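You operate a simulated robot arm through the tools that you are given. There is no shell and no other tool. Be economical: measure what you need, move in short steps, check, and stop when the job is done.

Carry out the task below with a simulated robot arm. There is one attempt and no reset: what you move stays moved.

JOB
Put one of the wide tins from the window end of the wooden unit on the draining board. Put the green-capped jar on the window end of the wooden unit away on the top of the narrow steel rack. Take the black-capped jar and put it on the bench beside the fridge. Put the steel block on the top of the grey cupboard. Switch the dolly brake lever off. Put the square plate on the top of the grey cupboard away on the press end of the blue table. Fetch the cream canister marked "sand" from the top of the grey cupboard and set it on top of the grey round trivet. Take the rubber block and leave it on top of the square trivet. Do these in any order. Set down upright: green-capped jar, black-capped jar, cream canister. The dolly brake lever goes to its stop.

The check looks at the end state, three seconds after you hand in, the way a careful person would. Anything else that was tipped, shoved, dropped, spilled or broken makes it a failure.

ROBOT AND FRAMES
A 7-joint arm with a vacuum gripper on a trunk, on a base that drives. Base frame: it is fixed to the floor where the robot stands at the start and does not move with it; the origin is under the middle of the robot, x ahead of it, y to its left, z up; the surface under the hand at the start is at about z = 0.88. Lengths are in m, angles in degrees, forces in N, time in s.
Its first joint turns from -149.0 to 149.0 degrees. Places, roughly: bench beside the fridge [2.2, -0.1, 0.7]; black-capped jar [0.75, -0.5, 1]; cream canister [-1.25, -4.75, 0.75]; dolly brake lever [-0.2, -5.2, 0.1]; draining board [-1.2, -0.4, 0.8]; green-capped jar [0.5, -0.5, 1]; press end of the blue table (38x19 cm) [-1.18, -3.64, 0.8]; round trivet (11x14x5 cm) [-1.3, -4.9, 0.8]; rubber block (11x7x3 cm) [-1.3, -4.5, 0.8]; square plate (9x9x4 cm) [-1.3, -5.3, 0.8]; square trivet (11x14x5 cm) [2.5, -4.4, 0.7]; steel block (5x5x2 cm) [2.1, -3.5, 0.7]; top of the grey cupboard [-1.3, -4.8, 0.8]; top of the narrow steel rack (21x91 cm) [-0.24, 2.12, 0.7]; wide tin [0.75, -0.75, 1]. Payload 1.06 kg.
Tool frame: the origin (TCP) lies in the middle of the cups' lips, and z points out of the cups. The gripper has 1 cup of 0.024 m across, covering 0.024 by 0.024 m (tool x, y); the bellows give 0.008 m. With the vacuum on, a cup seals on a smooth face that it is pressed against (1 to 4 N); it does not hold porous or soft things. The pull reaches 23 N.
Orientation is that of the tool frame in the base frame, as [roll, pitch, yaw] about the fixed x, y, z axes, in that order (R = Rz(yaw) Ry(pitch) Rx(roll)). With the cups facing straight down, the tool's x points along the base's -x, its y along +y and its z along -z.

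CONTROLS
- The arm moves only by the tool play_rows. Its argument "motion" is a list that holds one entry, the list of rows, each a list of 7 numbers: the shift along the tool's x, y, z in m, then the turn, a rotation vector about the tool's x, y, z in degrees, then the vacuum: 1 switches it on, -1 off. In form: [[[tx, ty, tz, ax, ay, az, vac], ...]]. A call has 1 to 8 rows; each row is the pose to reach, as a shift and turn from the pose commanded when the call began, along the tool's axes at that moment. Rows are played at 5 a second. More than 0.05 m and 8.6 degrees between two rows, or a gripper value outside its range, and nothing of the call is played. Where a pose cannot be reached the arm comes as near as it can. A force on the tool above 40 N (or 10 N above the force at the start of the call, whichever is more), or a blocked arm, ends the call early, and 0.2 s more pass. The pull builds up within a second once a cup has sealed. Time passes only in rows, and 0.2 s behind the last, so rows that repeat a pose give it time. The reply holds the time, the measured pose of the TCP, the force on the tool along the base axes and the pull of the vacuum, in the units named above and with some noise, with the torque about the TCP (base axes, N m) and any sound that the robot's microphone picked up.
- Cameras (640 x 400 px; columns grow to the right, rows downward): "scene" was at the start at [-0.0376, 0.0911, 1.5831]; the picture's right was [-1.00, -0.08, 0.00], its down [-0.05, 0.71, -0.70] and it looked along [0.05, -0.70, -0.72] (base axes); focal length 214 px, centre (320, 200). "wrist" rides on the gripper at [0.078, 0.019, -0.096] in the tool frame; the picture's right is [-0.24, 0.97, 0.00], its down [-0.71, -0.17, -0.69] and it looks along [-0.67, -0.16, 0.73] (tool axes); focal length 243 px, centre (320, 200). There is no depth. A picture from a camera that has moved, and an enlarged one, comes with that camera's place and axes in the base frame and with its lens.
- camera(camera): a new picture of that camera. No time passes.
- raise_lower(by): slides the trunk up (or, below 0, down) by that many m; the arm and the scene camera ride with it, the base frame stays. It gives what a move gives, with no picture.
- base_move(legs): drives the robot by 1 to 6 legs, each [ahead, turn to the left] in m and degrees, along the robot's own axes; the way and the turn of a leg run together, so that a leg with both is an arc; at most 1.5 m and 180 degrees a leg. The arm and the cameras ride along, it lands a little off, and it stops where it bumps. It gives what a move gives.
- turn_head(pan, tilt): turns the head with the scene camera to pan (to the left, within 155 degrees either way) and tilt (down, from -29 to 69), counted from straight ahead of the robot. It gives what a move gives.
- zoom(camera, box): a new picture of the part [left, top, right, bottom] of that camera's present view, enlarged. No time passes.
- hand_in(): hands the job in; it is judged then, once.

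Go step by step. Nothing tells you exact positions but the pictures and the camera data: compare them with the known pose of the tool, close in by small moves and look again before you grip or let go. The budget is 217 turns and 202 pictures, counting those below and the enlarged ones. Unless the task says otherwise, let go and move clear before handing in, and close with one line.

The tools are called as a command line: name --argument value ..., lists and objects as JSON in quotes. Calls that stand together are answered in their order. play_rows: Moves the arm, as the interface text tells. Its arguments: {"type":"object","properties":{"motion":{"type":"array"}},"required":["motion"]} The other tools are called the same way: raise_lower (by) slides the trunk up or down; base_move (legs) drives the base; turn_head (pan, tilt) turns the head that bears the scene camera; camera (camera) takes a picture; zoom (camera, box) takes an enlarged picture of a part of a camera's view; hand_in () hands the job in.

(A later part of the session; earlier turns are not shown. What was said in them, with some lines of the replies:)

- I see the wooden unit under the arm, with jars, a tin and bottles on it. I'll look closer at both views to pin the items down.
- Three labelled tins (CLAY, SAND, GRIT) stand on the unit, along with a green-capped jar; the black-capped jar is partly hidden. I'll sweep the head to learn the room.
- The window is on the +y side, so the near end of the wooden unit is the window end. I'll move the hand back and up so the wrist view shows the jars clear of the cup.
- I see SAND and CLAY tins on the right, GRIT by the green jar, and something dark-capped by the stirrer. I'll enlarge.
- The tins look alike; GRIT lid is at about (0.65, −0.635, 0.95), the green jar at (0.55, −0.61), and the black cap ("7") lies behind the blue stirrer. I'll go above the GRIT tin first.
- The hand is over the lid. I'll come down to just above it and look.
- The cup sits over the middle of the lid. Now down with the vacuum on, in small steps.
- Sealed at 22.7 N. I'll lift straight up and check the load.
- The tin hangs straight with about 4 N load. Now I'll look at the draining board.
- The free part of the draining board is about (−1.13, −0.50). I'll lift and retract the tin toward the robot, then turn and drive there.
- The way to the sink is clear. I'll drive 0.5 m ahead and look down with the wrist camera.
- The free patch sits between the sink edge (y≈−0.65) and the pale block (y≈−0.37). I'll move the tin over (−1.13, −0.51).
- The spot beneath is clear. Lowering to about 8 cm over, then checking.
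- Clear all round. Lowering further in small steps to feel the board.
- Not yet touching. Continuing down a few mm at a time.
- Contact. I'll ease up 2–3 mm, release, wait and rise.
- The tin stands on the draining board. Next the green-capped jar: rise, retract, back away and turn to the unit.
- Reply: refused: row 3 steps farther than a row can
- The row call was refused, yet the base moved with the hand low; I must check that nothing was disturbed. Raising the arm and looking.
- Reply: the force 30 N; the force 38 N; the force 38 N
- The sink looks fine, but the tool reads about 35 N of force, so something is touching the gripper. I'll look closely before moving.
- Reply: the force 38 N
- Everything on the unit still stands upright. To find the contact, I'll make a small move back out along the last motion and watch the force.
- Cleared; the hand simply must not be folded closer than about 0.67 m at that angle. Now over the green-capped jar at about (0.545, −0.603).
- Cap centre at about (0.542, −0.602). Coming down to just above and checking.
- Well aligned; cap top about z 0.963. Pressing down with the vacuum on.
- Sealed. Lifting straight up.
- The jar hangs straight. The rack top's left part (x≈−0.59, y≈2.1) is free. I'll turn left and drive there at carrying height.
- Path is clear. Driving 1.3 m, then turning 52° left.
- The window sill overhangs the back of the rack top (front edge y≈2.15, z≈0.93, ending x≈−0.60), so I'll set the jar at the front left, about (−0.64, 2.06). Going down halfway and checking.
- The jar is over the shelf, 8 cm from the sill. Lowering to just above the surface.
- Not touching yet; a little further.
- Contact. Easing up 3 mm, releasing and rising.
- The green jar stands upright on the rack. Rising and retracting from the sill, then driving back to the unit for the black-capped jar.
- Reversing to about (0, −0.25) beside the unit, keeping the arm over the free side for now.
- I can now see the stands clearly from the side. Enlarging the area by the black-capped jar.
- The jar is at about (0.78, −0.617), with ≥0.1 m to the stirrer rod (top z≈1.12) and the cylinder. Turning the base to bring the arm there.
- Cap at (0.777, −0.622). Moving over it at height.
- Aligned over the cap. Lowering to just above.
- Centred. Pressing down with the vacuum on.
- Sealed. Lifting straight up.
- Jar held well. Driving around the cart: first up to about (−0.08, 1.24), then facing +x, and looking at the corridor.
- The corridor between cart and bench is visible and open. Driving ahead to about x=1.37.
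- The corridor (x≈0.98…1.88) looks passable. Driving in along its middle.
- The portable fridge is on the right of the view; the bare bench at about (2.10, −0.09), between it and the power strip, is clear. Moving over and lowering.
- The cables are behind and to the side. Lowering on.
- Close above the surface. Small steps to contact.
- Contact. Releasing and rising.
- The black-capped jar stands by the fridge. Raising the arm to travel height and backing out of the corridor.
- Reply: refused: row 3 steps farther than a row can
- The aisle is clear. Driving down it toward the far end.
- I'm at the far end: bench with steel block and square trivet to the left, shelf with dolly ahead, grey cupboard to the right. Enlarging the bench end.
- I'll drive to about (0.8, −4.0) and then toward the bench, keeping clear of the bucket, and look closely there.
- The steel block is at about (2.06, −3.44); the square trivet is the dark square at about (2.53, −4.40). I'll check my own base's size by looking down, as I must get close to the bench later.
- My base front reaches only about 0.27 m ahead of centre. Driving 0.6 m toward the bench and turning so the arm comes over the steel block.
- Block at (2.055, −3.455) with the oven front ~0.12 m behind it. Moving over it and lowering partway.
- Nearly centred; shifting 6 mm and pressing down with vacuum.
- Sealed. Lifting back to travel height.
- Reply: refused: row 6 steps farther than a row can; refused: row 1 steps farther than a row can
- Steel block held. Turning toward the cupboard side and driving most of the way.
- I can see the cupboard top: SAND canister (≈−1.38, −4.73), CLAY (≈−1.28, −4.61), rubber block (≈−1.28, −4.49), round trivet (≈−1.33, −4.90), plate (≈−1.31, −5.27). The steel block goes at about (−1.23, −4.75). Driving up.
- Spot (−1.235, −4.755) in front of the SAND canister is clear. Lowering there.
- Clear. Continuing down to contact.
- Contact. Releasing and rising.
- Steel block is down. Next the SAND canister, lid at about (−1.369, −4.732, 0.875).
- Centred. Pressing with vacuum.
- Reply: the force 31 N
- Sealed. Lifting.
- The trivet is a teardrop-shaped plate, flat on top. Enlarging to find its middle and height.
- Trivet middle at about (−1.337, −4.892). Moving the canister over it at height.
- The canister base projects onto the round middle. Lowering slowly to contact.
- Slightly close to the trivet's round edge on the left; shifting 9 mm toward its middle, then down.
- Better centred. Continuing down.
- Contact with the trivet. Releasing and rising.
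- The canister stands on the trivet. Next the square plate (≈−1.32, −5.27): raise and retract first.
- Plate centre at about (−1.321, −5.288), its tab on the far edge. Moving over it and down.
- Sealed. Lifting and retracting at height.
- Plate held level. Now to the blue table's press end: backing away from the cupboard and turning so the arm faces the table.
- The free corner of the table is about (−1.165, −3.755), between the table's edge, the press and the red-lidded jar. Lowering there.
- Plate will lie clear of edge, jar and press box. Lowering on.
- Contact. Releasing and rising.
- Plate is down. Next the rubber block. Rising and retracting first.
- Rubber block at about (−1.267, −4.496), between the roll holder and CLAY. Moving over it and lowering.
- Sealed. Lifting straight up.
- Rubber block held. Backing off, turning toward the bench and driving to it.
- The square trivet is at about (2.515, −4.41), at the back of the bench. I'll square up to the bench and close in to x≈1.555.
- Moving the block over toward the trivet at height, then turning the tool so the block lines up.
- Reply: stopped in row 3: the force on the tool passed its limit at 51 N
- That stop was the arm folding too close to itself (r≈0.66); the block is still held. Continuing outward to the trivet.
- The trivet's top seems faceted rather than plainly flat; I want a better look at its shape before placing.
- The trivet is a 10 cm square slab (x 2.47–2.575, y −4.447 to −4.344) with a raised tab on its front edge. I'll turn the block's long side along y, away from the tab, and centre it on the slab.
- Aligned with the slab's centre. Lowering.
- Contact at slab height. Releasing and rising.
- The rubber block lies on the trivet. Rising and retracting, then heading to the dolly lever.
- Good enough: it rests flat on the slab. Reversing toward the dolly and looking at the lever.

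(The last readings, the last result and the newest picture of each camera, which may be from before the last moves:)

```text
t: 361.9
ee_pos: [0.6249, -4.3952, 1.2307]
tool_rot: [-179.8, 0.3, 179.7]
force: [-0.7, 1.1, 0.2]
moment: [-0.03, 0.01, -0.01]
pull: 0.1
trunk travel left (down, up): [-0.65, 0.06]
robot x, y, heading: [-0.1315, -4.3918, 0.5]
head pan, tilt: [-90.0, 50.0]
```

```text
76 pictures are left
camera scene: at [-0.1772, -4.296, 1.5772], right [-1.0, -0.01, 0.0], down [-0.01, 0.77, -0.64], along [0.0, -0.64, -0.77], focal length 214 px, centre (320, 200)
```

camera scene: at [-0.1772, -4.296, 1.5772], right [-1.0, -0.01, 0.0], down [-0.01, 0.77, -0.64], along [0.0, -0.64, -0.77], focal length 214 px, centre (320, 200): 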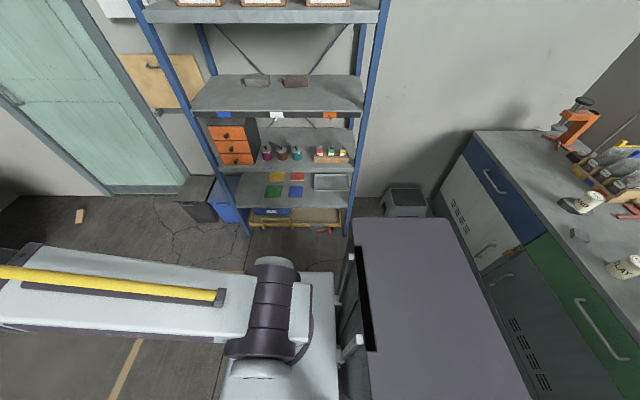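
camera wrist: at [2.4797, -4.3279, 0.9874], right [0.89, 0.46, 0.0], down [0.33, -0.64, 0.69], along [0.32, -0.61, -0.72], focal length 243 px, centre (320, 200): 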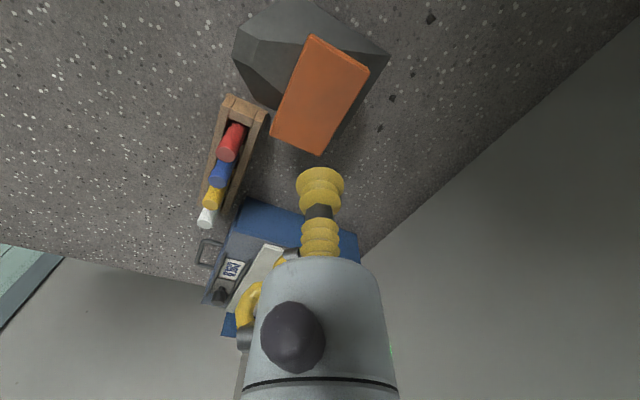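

zoom --camera "scene" --box '[230, 190, 390, 260]'

zoom --camera "scene" --box '[300, 205, 360, 245]'

zoom --camera "scene" --box '[540, 170, 640, 290]'

```text
4.00 times, centred on (310, 225) of scene
camera zoom: at [-0.1772, -4.296, 1.5772], right [-1.0, -0.01, 0.0], down [-0.01, 0.77, -0.64], along [0.0, -0.64, -0.77], focal length 858 px, centre (360, 100)
```

zoom: 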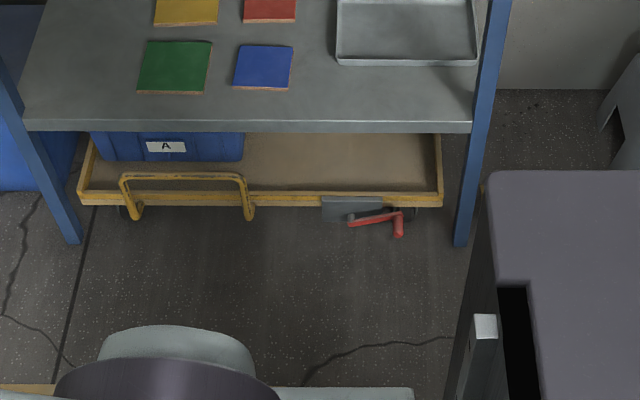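

```text
10.00 times, centred on (330, 225) of scene
camera zoom: at [-0.1772, -4.296, 1.5772], right [-1.0, -0.01, 0.0], down [-0.01, 0.77, -0.64], along [0.0, -0.64, -0.77], focal length 2145 px, centre (220, -50)
```

zoom: 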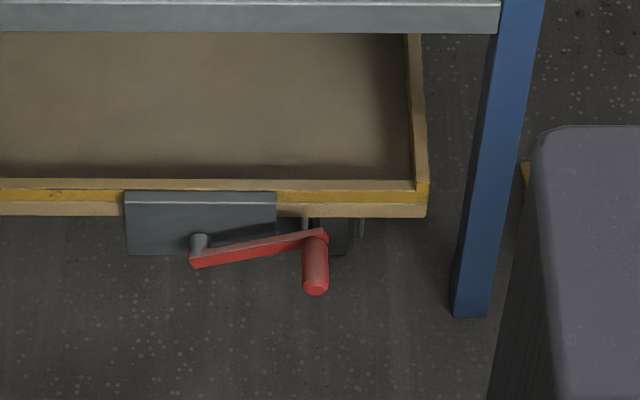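

```text
3.33 times, centred on (590, 230) of scene
camera zoom: at [-0.1772, -4.296, 1.5772], right [-1.0, -0.01, 0.0], down [-0.01, 0.77, -0.64], along [0.0, -0.64, -0.77], focal length 715 px, centre (-580, 100)
```

zoom: 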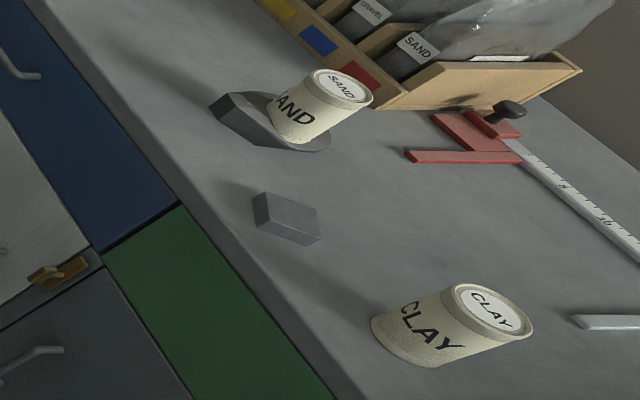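

The canister stands straight. The red lever is on the dolly's front, pivot at about x −0.16, handle sticking out at x≈−0.25. I'll lower the trunk to see the plate's marking from the front.

raise_lower --by -0.62

turn_head --pan -93 --tilt 40

camera --camera "scene"

```text
refused: -0.62 is not a number from -0.4 to 0.4
```

```text
t: 362.6
ee_pos: [0.6253, -4.3963, 1.2306]
tool_rot: [-179.8, 0.3, 179.8]
force: [-0.2, 0.3, 0.1]
moment: [0.01, 0.04, 0.01]
pull: 0.1
trunk travel left (down, up): [-0.65, 0.06]
robot x, y, heading: [-0.1314, -4.3895, 0.6]
head pan, tilt: [-93.0, 40.0]
```

```text
72 pictures are left
camera scene: at [-0.1817, -4.304, 1.5914], right [-1.0, 0.05, 0.0], down [0.03, 0.64, -0.77], along [-0.04, -0.76, -0.64], focal length 214 px, centre (320, 200)
```

scene: 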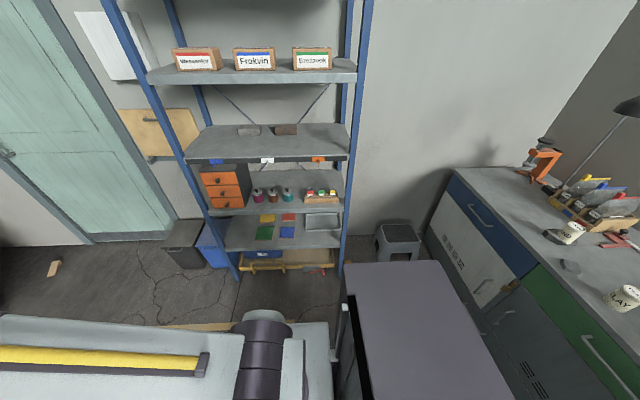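

raise_lower --by -0.4

raise_lower --by -0.2

turn_head --pan -93 --tilt 40

camera --camera "scene"

```text
t: 366.4
ee_pos: [0.6256, -4.3961, 0.83]
tool_rot: [-179.8, 0.3, 179.8]
force: [0.3, -0.3, -0.8]
moment: [-0.02, 0.0, -0.01]
pull: 0.0
trunk travel left (down, up): [-0.25, 0.46]
robot x, y, heading: [-0.1314, -4.3927, 0.3]
head pan, tilt: [-93.0, 40.0]
```

```text
t: 368.6
ee_pos: [0.625, -4.3956, 0.6312]
tool_rot: [-179.8, 0.3, 179.8]
force: [0.1, 0.4, -0.3]
moment: [0.0, -0.03, 0.0]
pull: 0.1
trunk travel left (down, up): [-0.05, 0.66]
robot x, y, heading: [-0.1348, -4.3877, 0.4]
head pan, tilt: [-93.0, 40.0]
```

```text
t: 369.2
ee_pos: [0.6246, -4.3963, 0.6303]
tool_rot: [-179.8, 0.3, 179.8]
force: [0.1, 0.4, -0.1]
moment: [0.02, -0.01, 0.02]
pull: 0.1
trunk travel left (down, up): [-0.05, 0.66]
robot x, y, heading: [-0.1316, -4.3924, 0.4]
head pan, tilt: [-93.0, 40.0]
```

```text
71 pictures are left
camera scene: at [-0.1817, -4.304, 0.9914], right [-1.0, 0.05, 0.0], down [0.03, 0.64, -0.77], along [-0.04, -0.77, -0.64], focal length 214 px, centre (320, 200)
```

scene: 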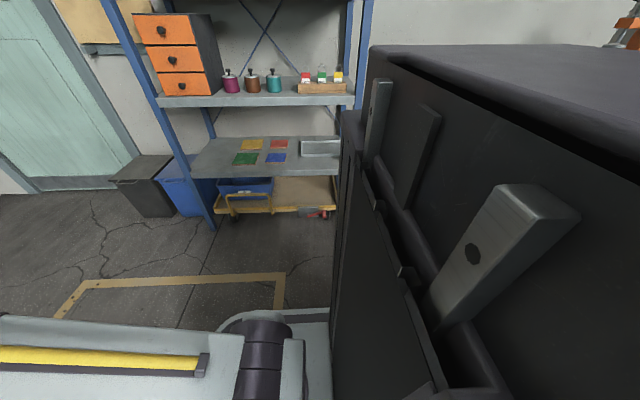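

zoom --camera "scene" --box '[280, 195, 350, 235]'

```text
9.14 times, centred on (315, 215) of scene
camera zoom: at [-0.1817, -4.304, 0.9914], right [-1.0, 0.05, 0.0], down [0.03, 0.64, -0.77], along [-0.04, -0.77, -0.64], focal length 1961 px, centre (366, 63)
```

zoom: 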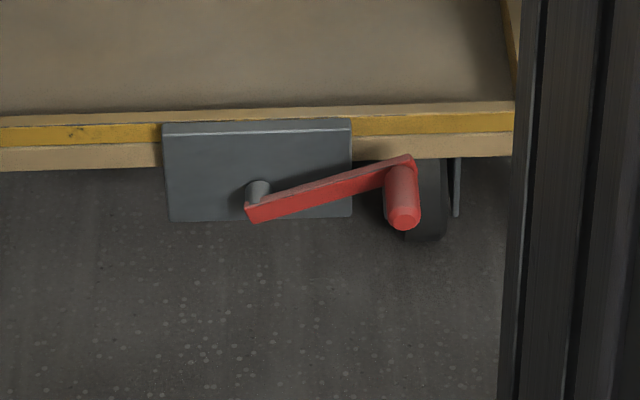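

I see the lever angled up to the right from its pivot, no label readable yet. I'll square the robot to the dolly, with the arm in front, to look closely with the wrist camera.

base_move --legs '[[0.1, 0], [0, -60], [-0.35, 0], [0, -30.4]]'

camera --camera "wrist"

turn_head --pan 0 --tilt 35

camera --camera "scene"

```text
t: 376.3
ee_pos: [-0.2176, -4.8528, 0.6313]
tool_rot: [-179.8, 0.2, 89.5]
force: [0.0, -0.8, 0.0]
moment: [-0.01, -0.02, 0.0]
pull: 0.0
trunk travel left (down, up): [-0.05, 0.66]
robot x, y, heading: [-0.2137, -4.0938, -89.7]
head pan, tilt: [-93.0, 40.0]
```

```text
69 pictures are left
camera wrist: at [-0.1979, -4.7752, 0.7257], right [0.97, -0.24, 0.0], down [-0.17, -0.7, 0.69], along [-0.17, -0.67, -0.72], focal length 243 px, centre (320, 200)
```

wrist: 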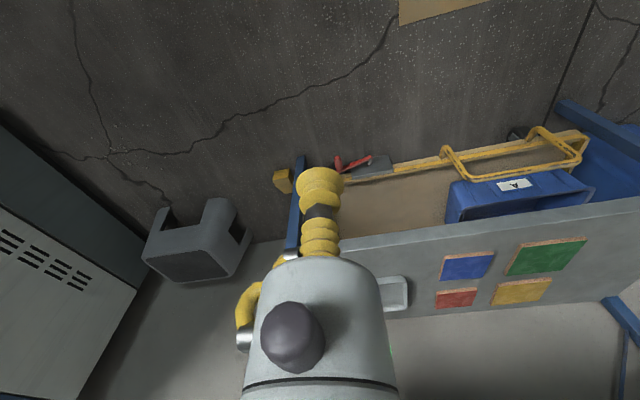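

```text
t: 378.0
ee_pos: [-0.2174, -4.8532, 0.6307]
tool_rot: [-179.7, 0.3, 89.6]
force: [-0.3, -0.5, -0.7]
moment: [0.03, 0.02, 0.0]
pull: 0.1
trunk travel left (down, up): [-0.05, 0.66]
robot x, y, heading: [-0.212, -4.0937, -89.6]
head pan, tilt: [0.0, 35.0]
```

```text
68 pictures are left
camera scene: at [-0.0379, -4.1362, 0.9989], right [-1.0, 0.0, 0.0], down [0.0, 0.57, -0.82], along [0.0, -0.82, -0.57], focal length 214 px, centre (320, 200)
```

scene: 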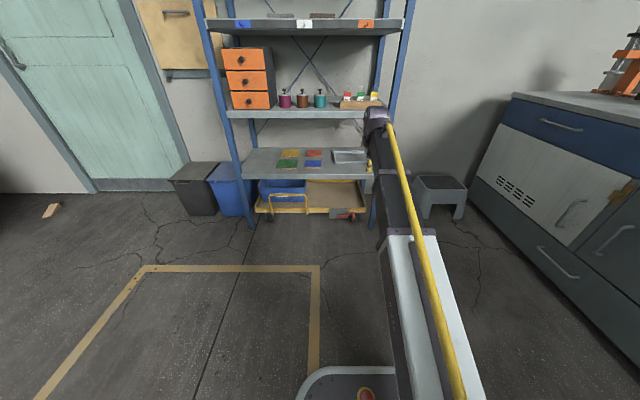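

zoom --camera "scene" --box '[315, 195, 375, 235]'

zoom --camera "wrist" --box '[310, 130, 410, 200]'

```text
10.00 times, centred on (345, 215) of scene
camera zoom: at [-0.0379, -4.1362, 0.9989], right [-1.0, 0.0, 0.0], down [0.0, 0.57, -0.82], along [0.0, -0.82, -0.57], focal length 2145 px, centre (70, 50)
```

zoom: 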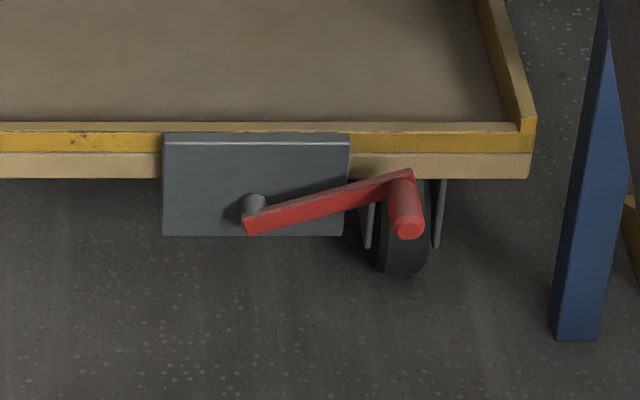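

```text
5.71 times, centred on (360, 165) of wrist
camera zoom: at [-0.1979, -4.7752, 0.7257], right [0.97, -0.24, 0.0], down [-0.17, -0.7, 0.69], along [-0.17, -0.67, -0.72], focal length 1386 px, centre (91, 400)
```

zoom: 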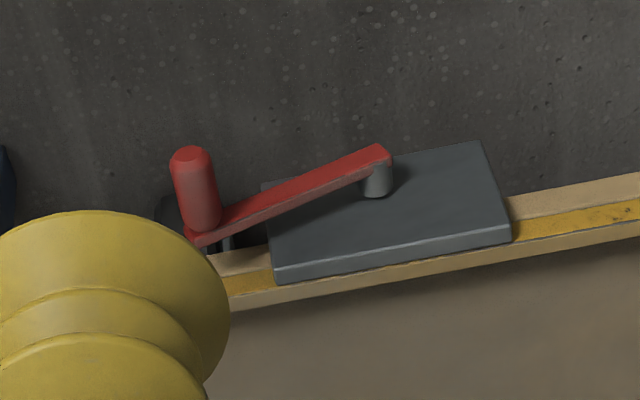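

No markings visible, so I'll find the free direction by touch. The knob is at about (−0.25, −5.165 to −5.20, 0.155); the shelf board overhangs at y≈−5.205, so I'll lean the tool. First a bit closer.

base_move --legs '[[0.17, 0]]'

play_rows --motion '[[[0, -0.01, 0.03, 0, -7.5, 0, -1], [0, -0.02, 0.06, 0, -15, 0, -1], [0, -0.03, 0.09, 0, -22.5, 0, -1], [0, -0.035, 0.12, 0, -30, 0, -1], [0, -0.035, 0.16, 0, -30, 0, -1], [0, -0.035, 0.2, 0, -30, 0, -1]]]'

camera --camera "wrist"

camera --camera "scene"

```text
t: 379.4
ee_pos: [-0.2161, -5.0177, 0.6305]
tool_rot: [-179.8, 0.4, 89.7]
force: [0.2, 0.6, 0.6]
moment: [-0.03, -0.02, 0.02]
pull: 0.1
trunk travel left (down, up): [-0.05, 0.66]
robot x, y, heading: [-0.2106, -4.2577, -89.8]
head pan, tilt: [0.0, 35.0]
```

```text
t: 380.8
ee_pos: [-0.2493, -5.018, 0.4316]
tool_rot: [-179.7, 30.4, 89.7]
force: [-0.9, -0.3, 0.0]
moment: [-0.01, 0.01, -0.02]
pull: 0.1
trunk travel left (down, up): [-0.05, 0.66]
robot x, y, heading: [-0.2076, -4.2613, -89.8]
head pan, tilt: [0.0, 35.0]
```

```text
65 pictures are left
camera wrist: at [-0.2299, -4.9031, 0.4737], right [0.97, -0.21, 0.11], down [-0.17, -0.26, 0.95], along [-0.17, -0.94, -0.29], focal length 243 px, centre (320, 200)
```

wrist: 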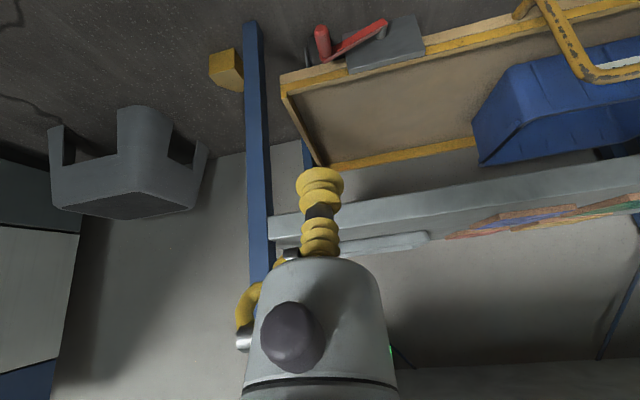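

```text
64 pictures are left
camera scene: at [-0.0373, -4.2993, 0.999], right [-1.0, 0.0, 0.0], down [0.0, 0.57, -0.82], along [0.0, -0.82, -0.57], focal length 214 px, centre (320, 200)
```

scene: 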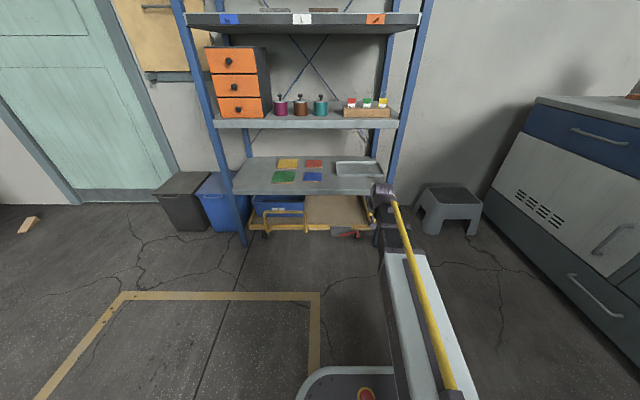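

Lowering the leaned tool toward a point just above the knob.

play_rows --motion '[[[-0.004, 0.001, 0.042, 0, 0, 0, -1], [-0.008, 0.002, 0.084, 0, 0, 0, -1], [-0.011, 0.002, 0.126, 0, 0, 0, -1], [-0.015, 0.002, 0.168, 0, 0, 0, -1], [-0.019, 0.002, 0.21, 0, 0, 0, -1], [-0.022, 0.002, 0.245, 0, 0, 0, -1]]]'

camera --camera "wrist"

zoom --camera "scene" --box '[310, 190, 420, 260]'

```text
t: 382.2
ee_pos: [-0.2509, -5.1607, 0.2283]
tool_rot: [-179.7, 30.3, 89.8]
force: [0.5, -1.2, -0.6]
moment: [-0.04, -0.02, 0.04]
pull: 0.1
trunk travel left (down, up): [-0.05, 0.66]
robot x, y, heading: [-0.2075, -4.2611, -89.9]
head pan, tilt: [0.0, 35.0]
```

```text
63 pictures are left
camera wrist: at [-0.2307, -5.0452, 0.2715], right [0.97, -0.21, 0.11], down [-0.17, -0.26, 0.95], along [-0.17, -0.94, -0.29], focal length 243 px, centre (320, 200)
```

wrist: 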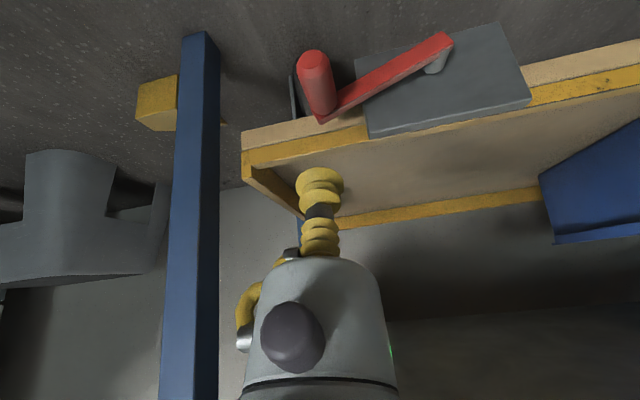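

```text
5.71 times, centred on (365, 225) of scene
camera zoom: at [-0.0373, -4.2993, 0.999], right [-1.0, 0.0, 0.0], down [0.0, 0.57, -0.82], along [0.0, -0.82, -0.57], focal length 1226 px, centre (63, 57)
```

zoom: 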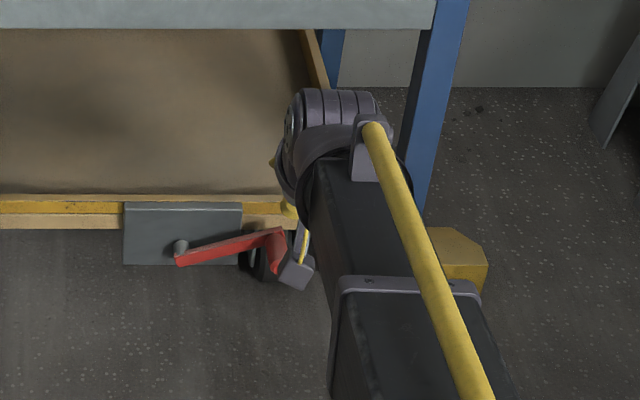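

The cup is above and slightly in front of the knob. Moving down gently to feel it.

play_rows --motion '[[[-0.005, 0.003, 0.01, 0, 0, 0, -1], [0.002, 0.004, 0.024, 0, 0, 0, -1], [0.009, 0.004, 0.036, 0, 0, 0, -1], [0.013, 0.004, 0.043, 0, 0, 0, -1], [0.0155, 0.004, 0.0488, 0, 0, 0, -1]]]'

camera --camera "wrist"

```text
t: 383.4
ee_pos: [-0.2478, -5.1715, 0.1793]
tool_rot: [-179.6, 30.3, 89.8]
force: [-0.5, -0.5, -0.6]
moment: [-0.01, 0.0, -0.02]
pull: 0.0
trunk travel left (down, up): [-0.05, 0.66]
robot x, y, heading: [-0.2099, -4.256, -89.9]
head pan, tilt: [0.0, 35.0]
```

```text
61 pictures are left
camera wrist: at [-0.2279, -5.0567, 0.2231], right [0.97, -0.21, 0.11], down [-0.17, -0.26, 0.95], along [-0.17, -0.94, -0.29], focal length 243 px, centre (320, 200)
```

wrist: 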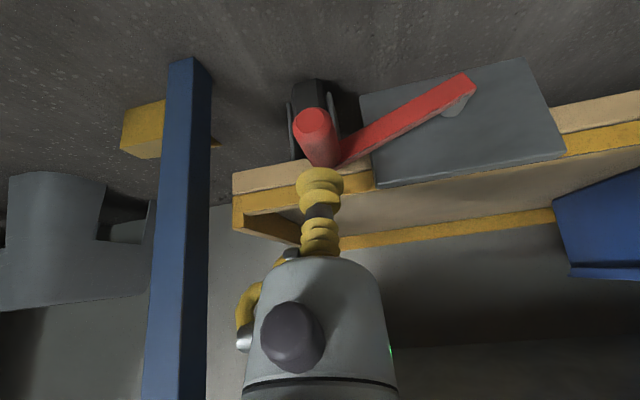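

play_rows --motion '[[[0.003, 0, 0.0052, 0, 0, 0, -1], [0.006, 0, 0.0104, 0, 0, 0, -1], [0.009, 0, 0.0156, 0, 0, 0, -1]]]'

camera --camera "wrist"

```text
t: 384.2
ee_pos: [-0.2484, -5.1711, 0.1624]
tool_rot: [-179.8, 30.5, 89.8]
force: [1.0, -0.9, 5.1]
moment: [0.08, 0.03, -0.03]
pull: 0.1
trunk travel left (down, up): [-0.05, 0.66]
robot x, y, heading: [-0.207, -4.2597, -89.8]
head pan, tilt: [0.0, 35.0]
```

```text
60 pictures are left
camera wrist: at [-0.2278, -5.0566, 0.206], right [0.97, -0.21, 0.12], down [-0.17, -0.26, 0.95], along [-0.17, -0.94, -0.29], focal length 243 px, centre (320, 200)
```

wrist: 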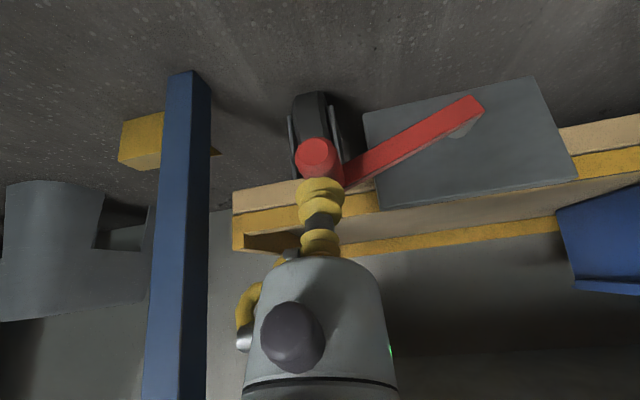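

Touching now. Pressing on a little to see whether the lever yields downward.

play_rows --motion '[[[0.0025, 0, 0.0043, 0, 0, 0, -1], [0.005, 0, 0.0087, 0, 0, 0, -1]]]'

camera --camera "wrist"

```text
t: 384.9
ee_pos: [-0.2478, -5.1729, 0.1592]
tool_rot: [-179.8, 31.1, 89.8]
force: [-0.9, 0.8, 27.6]
moment: [0.35, 0.01, 0.0]
pull: 0.1
trunk travel left (down, up): [-0.05, 0.66]
robot x, y, heading: [-0.2077, -4.2558, -90.0]
head pan, tilt: [0.0, 35.0]
stopped in row 2: the force on the tool passed its limit at 42 N (the readings are from after the stop); the commanded pose is now the measured one
```

```text
59 pictures are left
camera wrist: at [-0.228, -5.0573, 0.2014], right [0.97, -0.21, 0.12], down [-0.17, -0.25, 0.95], along [-0.17, -0.95, -0.28], focal length 243 px, centre (320, 200)
```

wrist: 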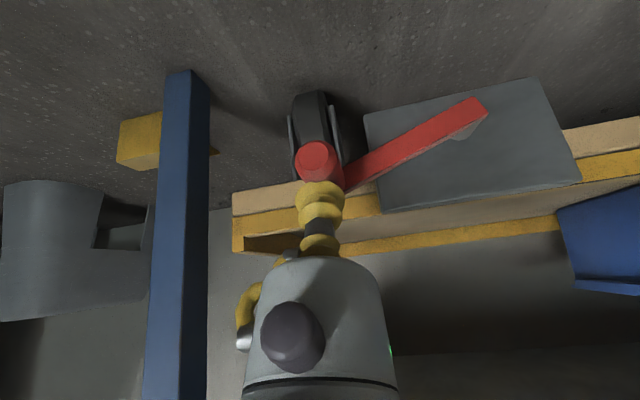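

The lever does not give downward even at 40 N, so it already sits on that stop; "off" must be upward. I'll back off, lean the tool nearly flat, and come under the knob to lift it.

play_rows --motion '[[[0.01, 0, -0.03, 0, 0, 0, -1], [0.04, 0, -0.055, 0, 0, 0, -1], [0.065, 0, -0.0733, 0, 0, 0, -1], [0.065, 0, -0.0733, 0, -7.5, 0, -1], [0.065, 0, -0.0733, 0, -15, 0, -1], [0.065, 0, -0.0733, 0, -22.5, 0, -1], [0.065, 0, -0.0733, 0, -30, 0, -1]]]'

camera --camera "wrist"

```text
t: 386.6
ee_pos: [-0.247, -5.0783, 0.1861]
tool_rot: [-179.4, 60.9, 90.1]
force: [-0.2, 0.1, 0.1]
moment: [-0.02, 0.02, 0.01]
pull: 0.0
trunk travel left (down, up): [-0.05, 0.66]
robot x, y, heading: [-0.2098, -4.26, -89.8]
head pan, tilt: [0.0, 35.0]
```

```text
58 pictures are left
camera wrist: at [-0.2274, -4.958, 0.164], right [0.97, -0.12, 0.2], down [-0.16, 0.25, 0.95], along [-0.17, -0.96, 0.23], focal length 243 px, centre (320, 200)
```

wrist: 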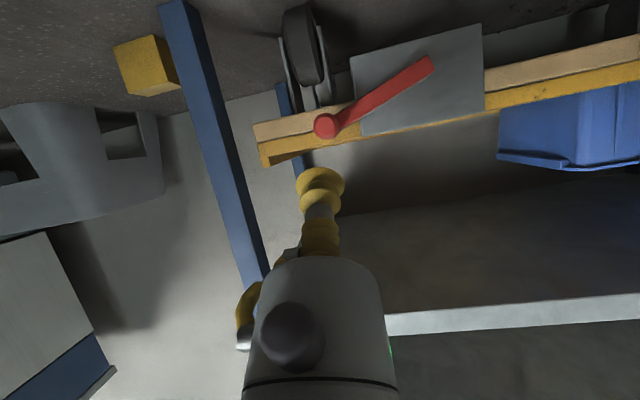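

Now under: down to z≈0.108, then forward beneath the knob.

play_rows --motion '[[[0.035, -0.004, 0.019, 0, 0, 0, -1], [0.068, -0.008, 0.038, 0, 0, 0, -1], [0.053, -0.008, 0.065, 0, 0, 0, -1], [0.038, -0.008, 0.092, 0, 0, 0, -1], [0.025, -0.008, 0.115, 0, 0, 0, -1]]]'

camera --camera "wrist"

```text
t: 387.8
ee_pos: [-0.2551, -5.1685, 0.1064]
tool_rot: [-179.5, 60.8, 90.1]
force: [-0.2, 0.0, 0.0]
moment: [0.01, -0.01, 0.0]
pull: 0.1
trunk travel left (down, up): [-0.05, 0.66]
robot x, y, heading: [-0.2085, -4.2567, -89.7]
head pan, tilt: [0.0, 35.0]
```

```text
57 pictures are left
camera wrist: at [-0.2358, -5.0478, 0.0848], right [0.97, -0.12, 0.2], down [-0.17, 0.25, 0.95], along [-0.17, -0.96, 0.22], focal length 243 px, centre (320, 200)
```

wrist: 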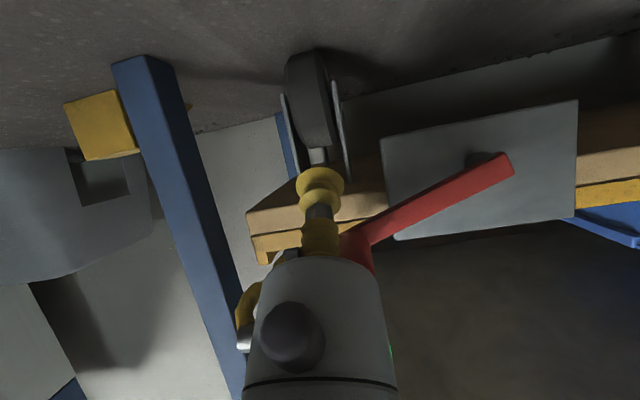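

The tip is under the knob. Lifting gently.

play_rows --motion '[[[-0.0131, 0, -0.0073, 0, 0, 0, -1], [-0.0201, 0, -0.0112, 0, 0, 0, -1], [-0.0271, 0.001, -0.0151, 0, 0, 0, -1], [-0.0332, 0.001, -0.0185, 0, 0, 0, -1]]]'

camera --camera "wrist"

```text
t: 388.8
ee_pos: [-0.2545, -5.1657, 0.1438]
tool_rot: [-179.5, 60.6, 90.1]
force: [0.0, 1.1, -2.5]
moment: [0.01, 0.02, -0.01]
pull: 0.0
trunk travel left (down, up): [-0.05, 0.66]
robot x, y, heading: [-0.21, -4.2531, -89.8]
head pan, tilt: [0.0, 35.0]
```

```text
56 pictures are left
camera wrist: at [-0.2347, -5.0457, 0.1231], right [0.97, -0.12, 0.2], down [-0.17, 0.25, 0.95], along [-0.17, -0.96, 0.22], focal length 243 px, centre (320, 200)
```

wrist: 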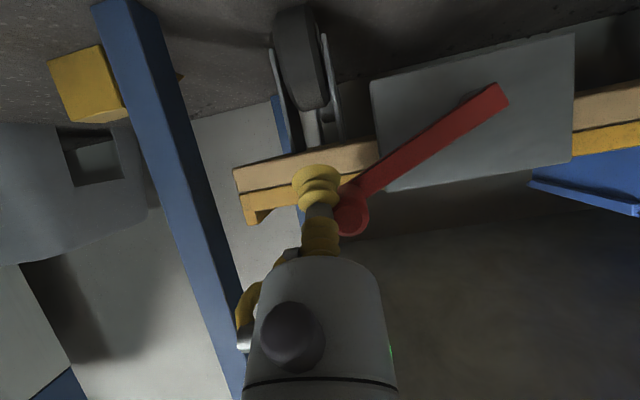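

The lever is moving up freely. Following its arc.

play_rows --motion '[[[-0.0112, 0.005, -0.0062, 0, 0, 0, -1], [-0.0224, 0.0095, -0.0125, 0, 0, 0, -1], [-0.0323, 0.017, -0.018, 0, 0, 0, -1], [-0.0411, 0.025, -0.0229, 0, 0, 0, -1]]]'

camera --camera "wrist"

```text
t: 389.8
ee_pos: [-0.2297, -5.1677, 0.1938]
tool_rot: [-179.5, 60.8, 90.1]
force: [-0.1, -0.5, 0.3]
moment: [-0.01, -0.01, 0.0]
pull: 0.0
trunk travel left (down, up): [-0.05, 0.66]
robot x, y, heading: [-0.2095, -4.2567, -89.6]
head pan, tilt: [0.0, 35.0]
```

```text
55 pictures are left
camera wrist: at [-0.2097, -5.046, 0.1709], right [0.97, -0.12, 0.2], down [-0.17, 0.25, 0.95], along [-0.17, -0.96, 0.22], focal length 243 px, centre (320, 200)
```

wrist: 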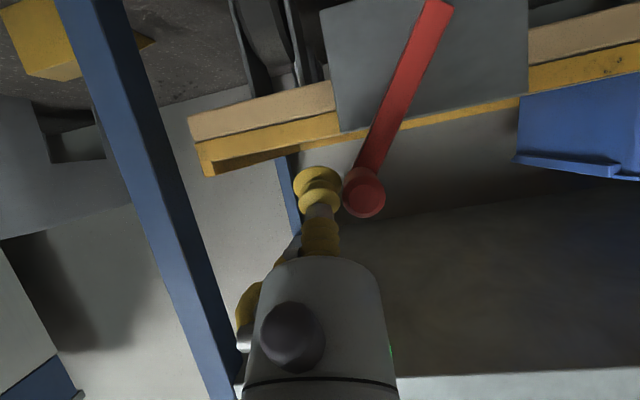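

Now about 57° up. Continuing the arc, pushing toward +x.

play_rows --motion '[[[-0.0062, 0.01, -0.0035, 0, 0, 0, -1], [-0.0124, 0.021, -0.0069, 0, 0, 0, -1], [-0.0175, 0.033, -0.0097, 0, 0, 0, -1], [-0.0218, 0.045, -0.0122, 0, 0, 0, -1]]]'

camera --camera "wrist"

```text
t: 390.8
ee_pos: [-0.1834, -5.1678, 0.2177]
tool_rot: [-179.5, 60.8, 90.1]
force: [0.3, 0.3, -0.7]
moment: [-0.04, 0.0, 0.0]
pull: 0.0
trunk travel left (down, up): [-0.05, 0.66]
robot x, y, heading: [-0.2092, -4.2594, -90.0]
head pan, tilt: [0.0, 35.0]
```

```text
54 pictures are left
camera wrist: at [-0.1638, -5.0471, 0.1957], right [0.97, -0.12, 0.2], down [-0.17, 0.25, 0.95], along [-0.17, -0.96, 0.22], focal length 243 px, centre (320, 200)
```

wrist: 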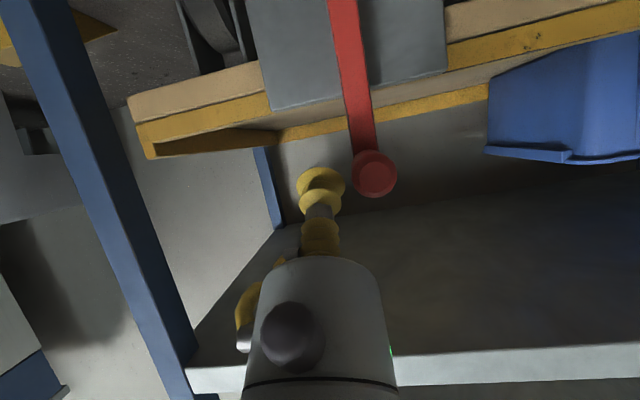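

Near vertical. Continuing until the stop is felt.

play_rows --motion '[[[-0.003, 0.013, -0.0015, 0, 0, 0, -1], [-0.0045, 0.026, -0.0025, 0, 0, 0, -1], [-0.004, 0.039, -0.002, 0, 0, 0, -1], [-0.002, 0.051, -0.001, 0, 0, 0, -1]]]'

camera --camera "wrist"

```text
t: 391.4
ee_pos: [-0.1731, -5.1667, 0.2228]
tool_rot: [-178.9, 60.5, 89.9]
force: [-13.4, -0.8, 3.9]
moment: [0.02, 0.02, 0.03]
pull: 0.0
trunk travel left (down, up): [-0.05, 0.66]
robot x, y, heading: [-0.2075, -4.2572, -90.3]
head pan, tilt: [0.0, 35.0]
stopped in row 3: the force on the tool passed its limit at 47 N (the readings are from after the stop); the commanded pose is now the measured one
```

```text
53 pictures are left
camera wrist: at [-0.1514, -5.0467, 0.2006], right [0.97, -0.13, 0.2], down [-0.16, 0.25, 0.96], along [-0.18, -0.96, 0.22], focal length 243 px, centre (320, 200)
```

wrist: 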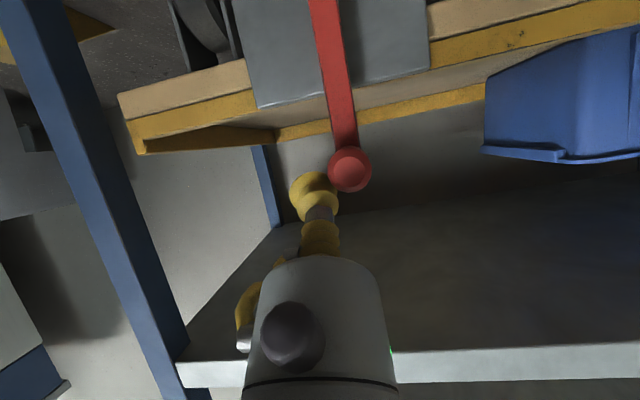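

The lever hit its stop near vertical. Backing the tool off sideways and out.

play_rows --motion '[[[0, -0.015, 0, 0, 0, 0, -1], [0, -0.03, 0, 0, 0, 0, -1], [0.015, -0.03, -0.026, 0, 0, 0, -1], [0.034, -0.03, -0.06, 0, 0, 0, -1], [0.053, -0.03, -0.095, 0, 0, 0, -1], [0.07, -0.03, -0.125, 0, 0, 0, -1]]]'

camera --camera "wrist"

zoom --camera "scene" --box '[310, 180, 420, 260]'

```text
t: 392.8
ee_pos: [-0.1997, -5.0246, 0.2236]
tool_rot: [-179.1, 60.5, 89.8]
force: [0.4, 0.3, 0.0]
moment: [0.01, 0.02, 0.02]
pull: 0.0
trunk travel left (down, up): [-0.05, 0.66]
robot x, y, heading: [-0.208, -4.2593, -90.1]
head pan, tilt: [0.0, 35.0]
```

```text
52 pictures are left
camera wrist: at [-0.1789, -4.9029, 0.2028], right [0.97, -0.13, 0.2], down [-0.16, 0.25, 0.95], along [-0.18, -0.96, 0.22], focal length 243 px, centre (320, 200)
```

wrist: 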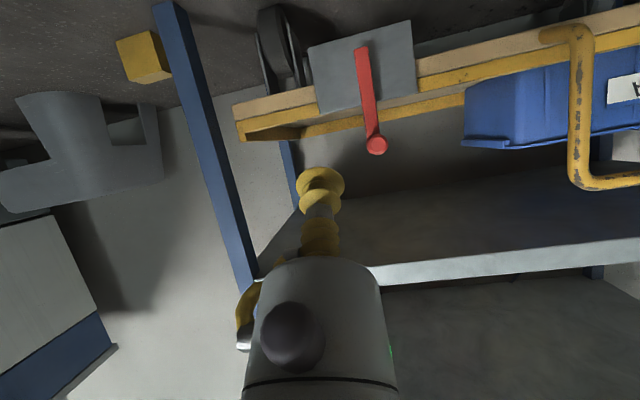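

```text
5.00 times, centred on (365, 220) of scene
camera zoom: at [-0.0377, -4.3009, 0.999], right [-1.0, 0.0, 0.0], down [0.0, 0.57, -0.82], along [0.0, -0.82, -0.57], focal length 1072 px, centre (95, 100)
```

zoom: 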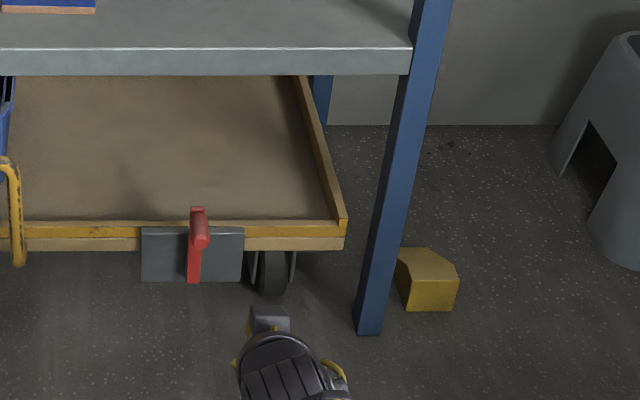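

The lever now stands upright at its stop and the dolly hasn't shifted. Backing the robot clear and taking a last look.

base_move --legs '[[-0.3, 0]]'

zoom --camera "scene" --box '[300, 170, 400, 240]'

```text
t: 394.8
ee_pos: [-0.199, -4.7269, 0.224]
tool_rot: [-179.1, 60.5, 89.7]
force: [0.0, 0.1, -0.2]
moment: [0.0, 0.0, 0.01]
pull: 0.0
trunk travel left (down, up): [-0.05, 0.66]
robot x, y, heading: [-0.2064, -3.9625, -90.3]
head pan, tilt: [0.0, 35.0]
```

```text
5.71 times, centred on (350, 205) of scene
camera zoom: at [-0.0362, -4.0031, 0.9989], right [-1.0, 0.01, 0.0], down [0.0, 0.57, -0.82], along [0.0, -0.82, -0.57], focal length 1226 px, centre (149, 171)
```

zoom: 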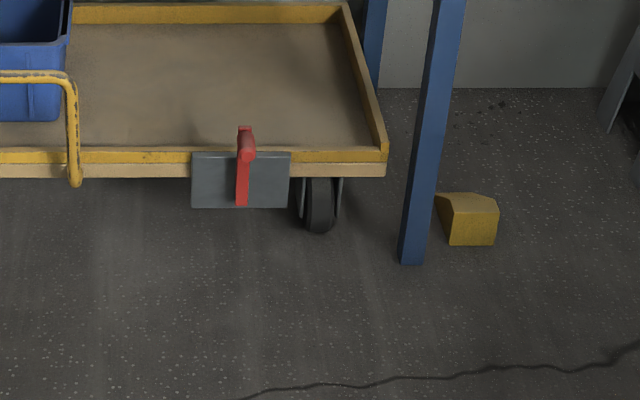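

The lever stands at its stop, the arm is clear, and every item was seen in its place after I let go of it. Handing in.

hand_in

```text
The job is handed in.
```

All eight tasks are done and the job is handed in; the rubber block sits about 2 cm off-centre on the square trivet, overhanging one edge slightly but lying flat.
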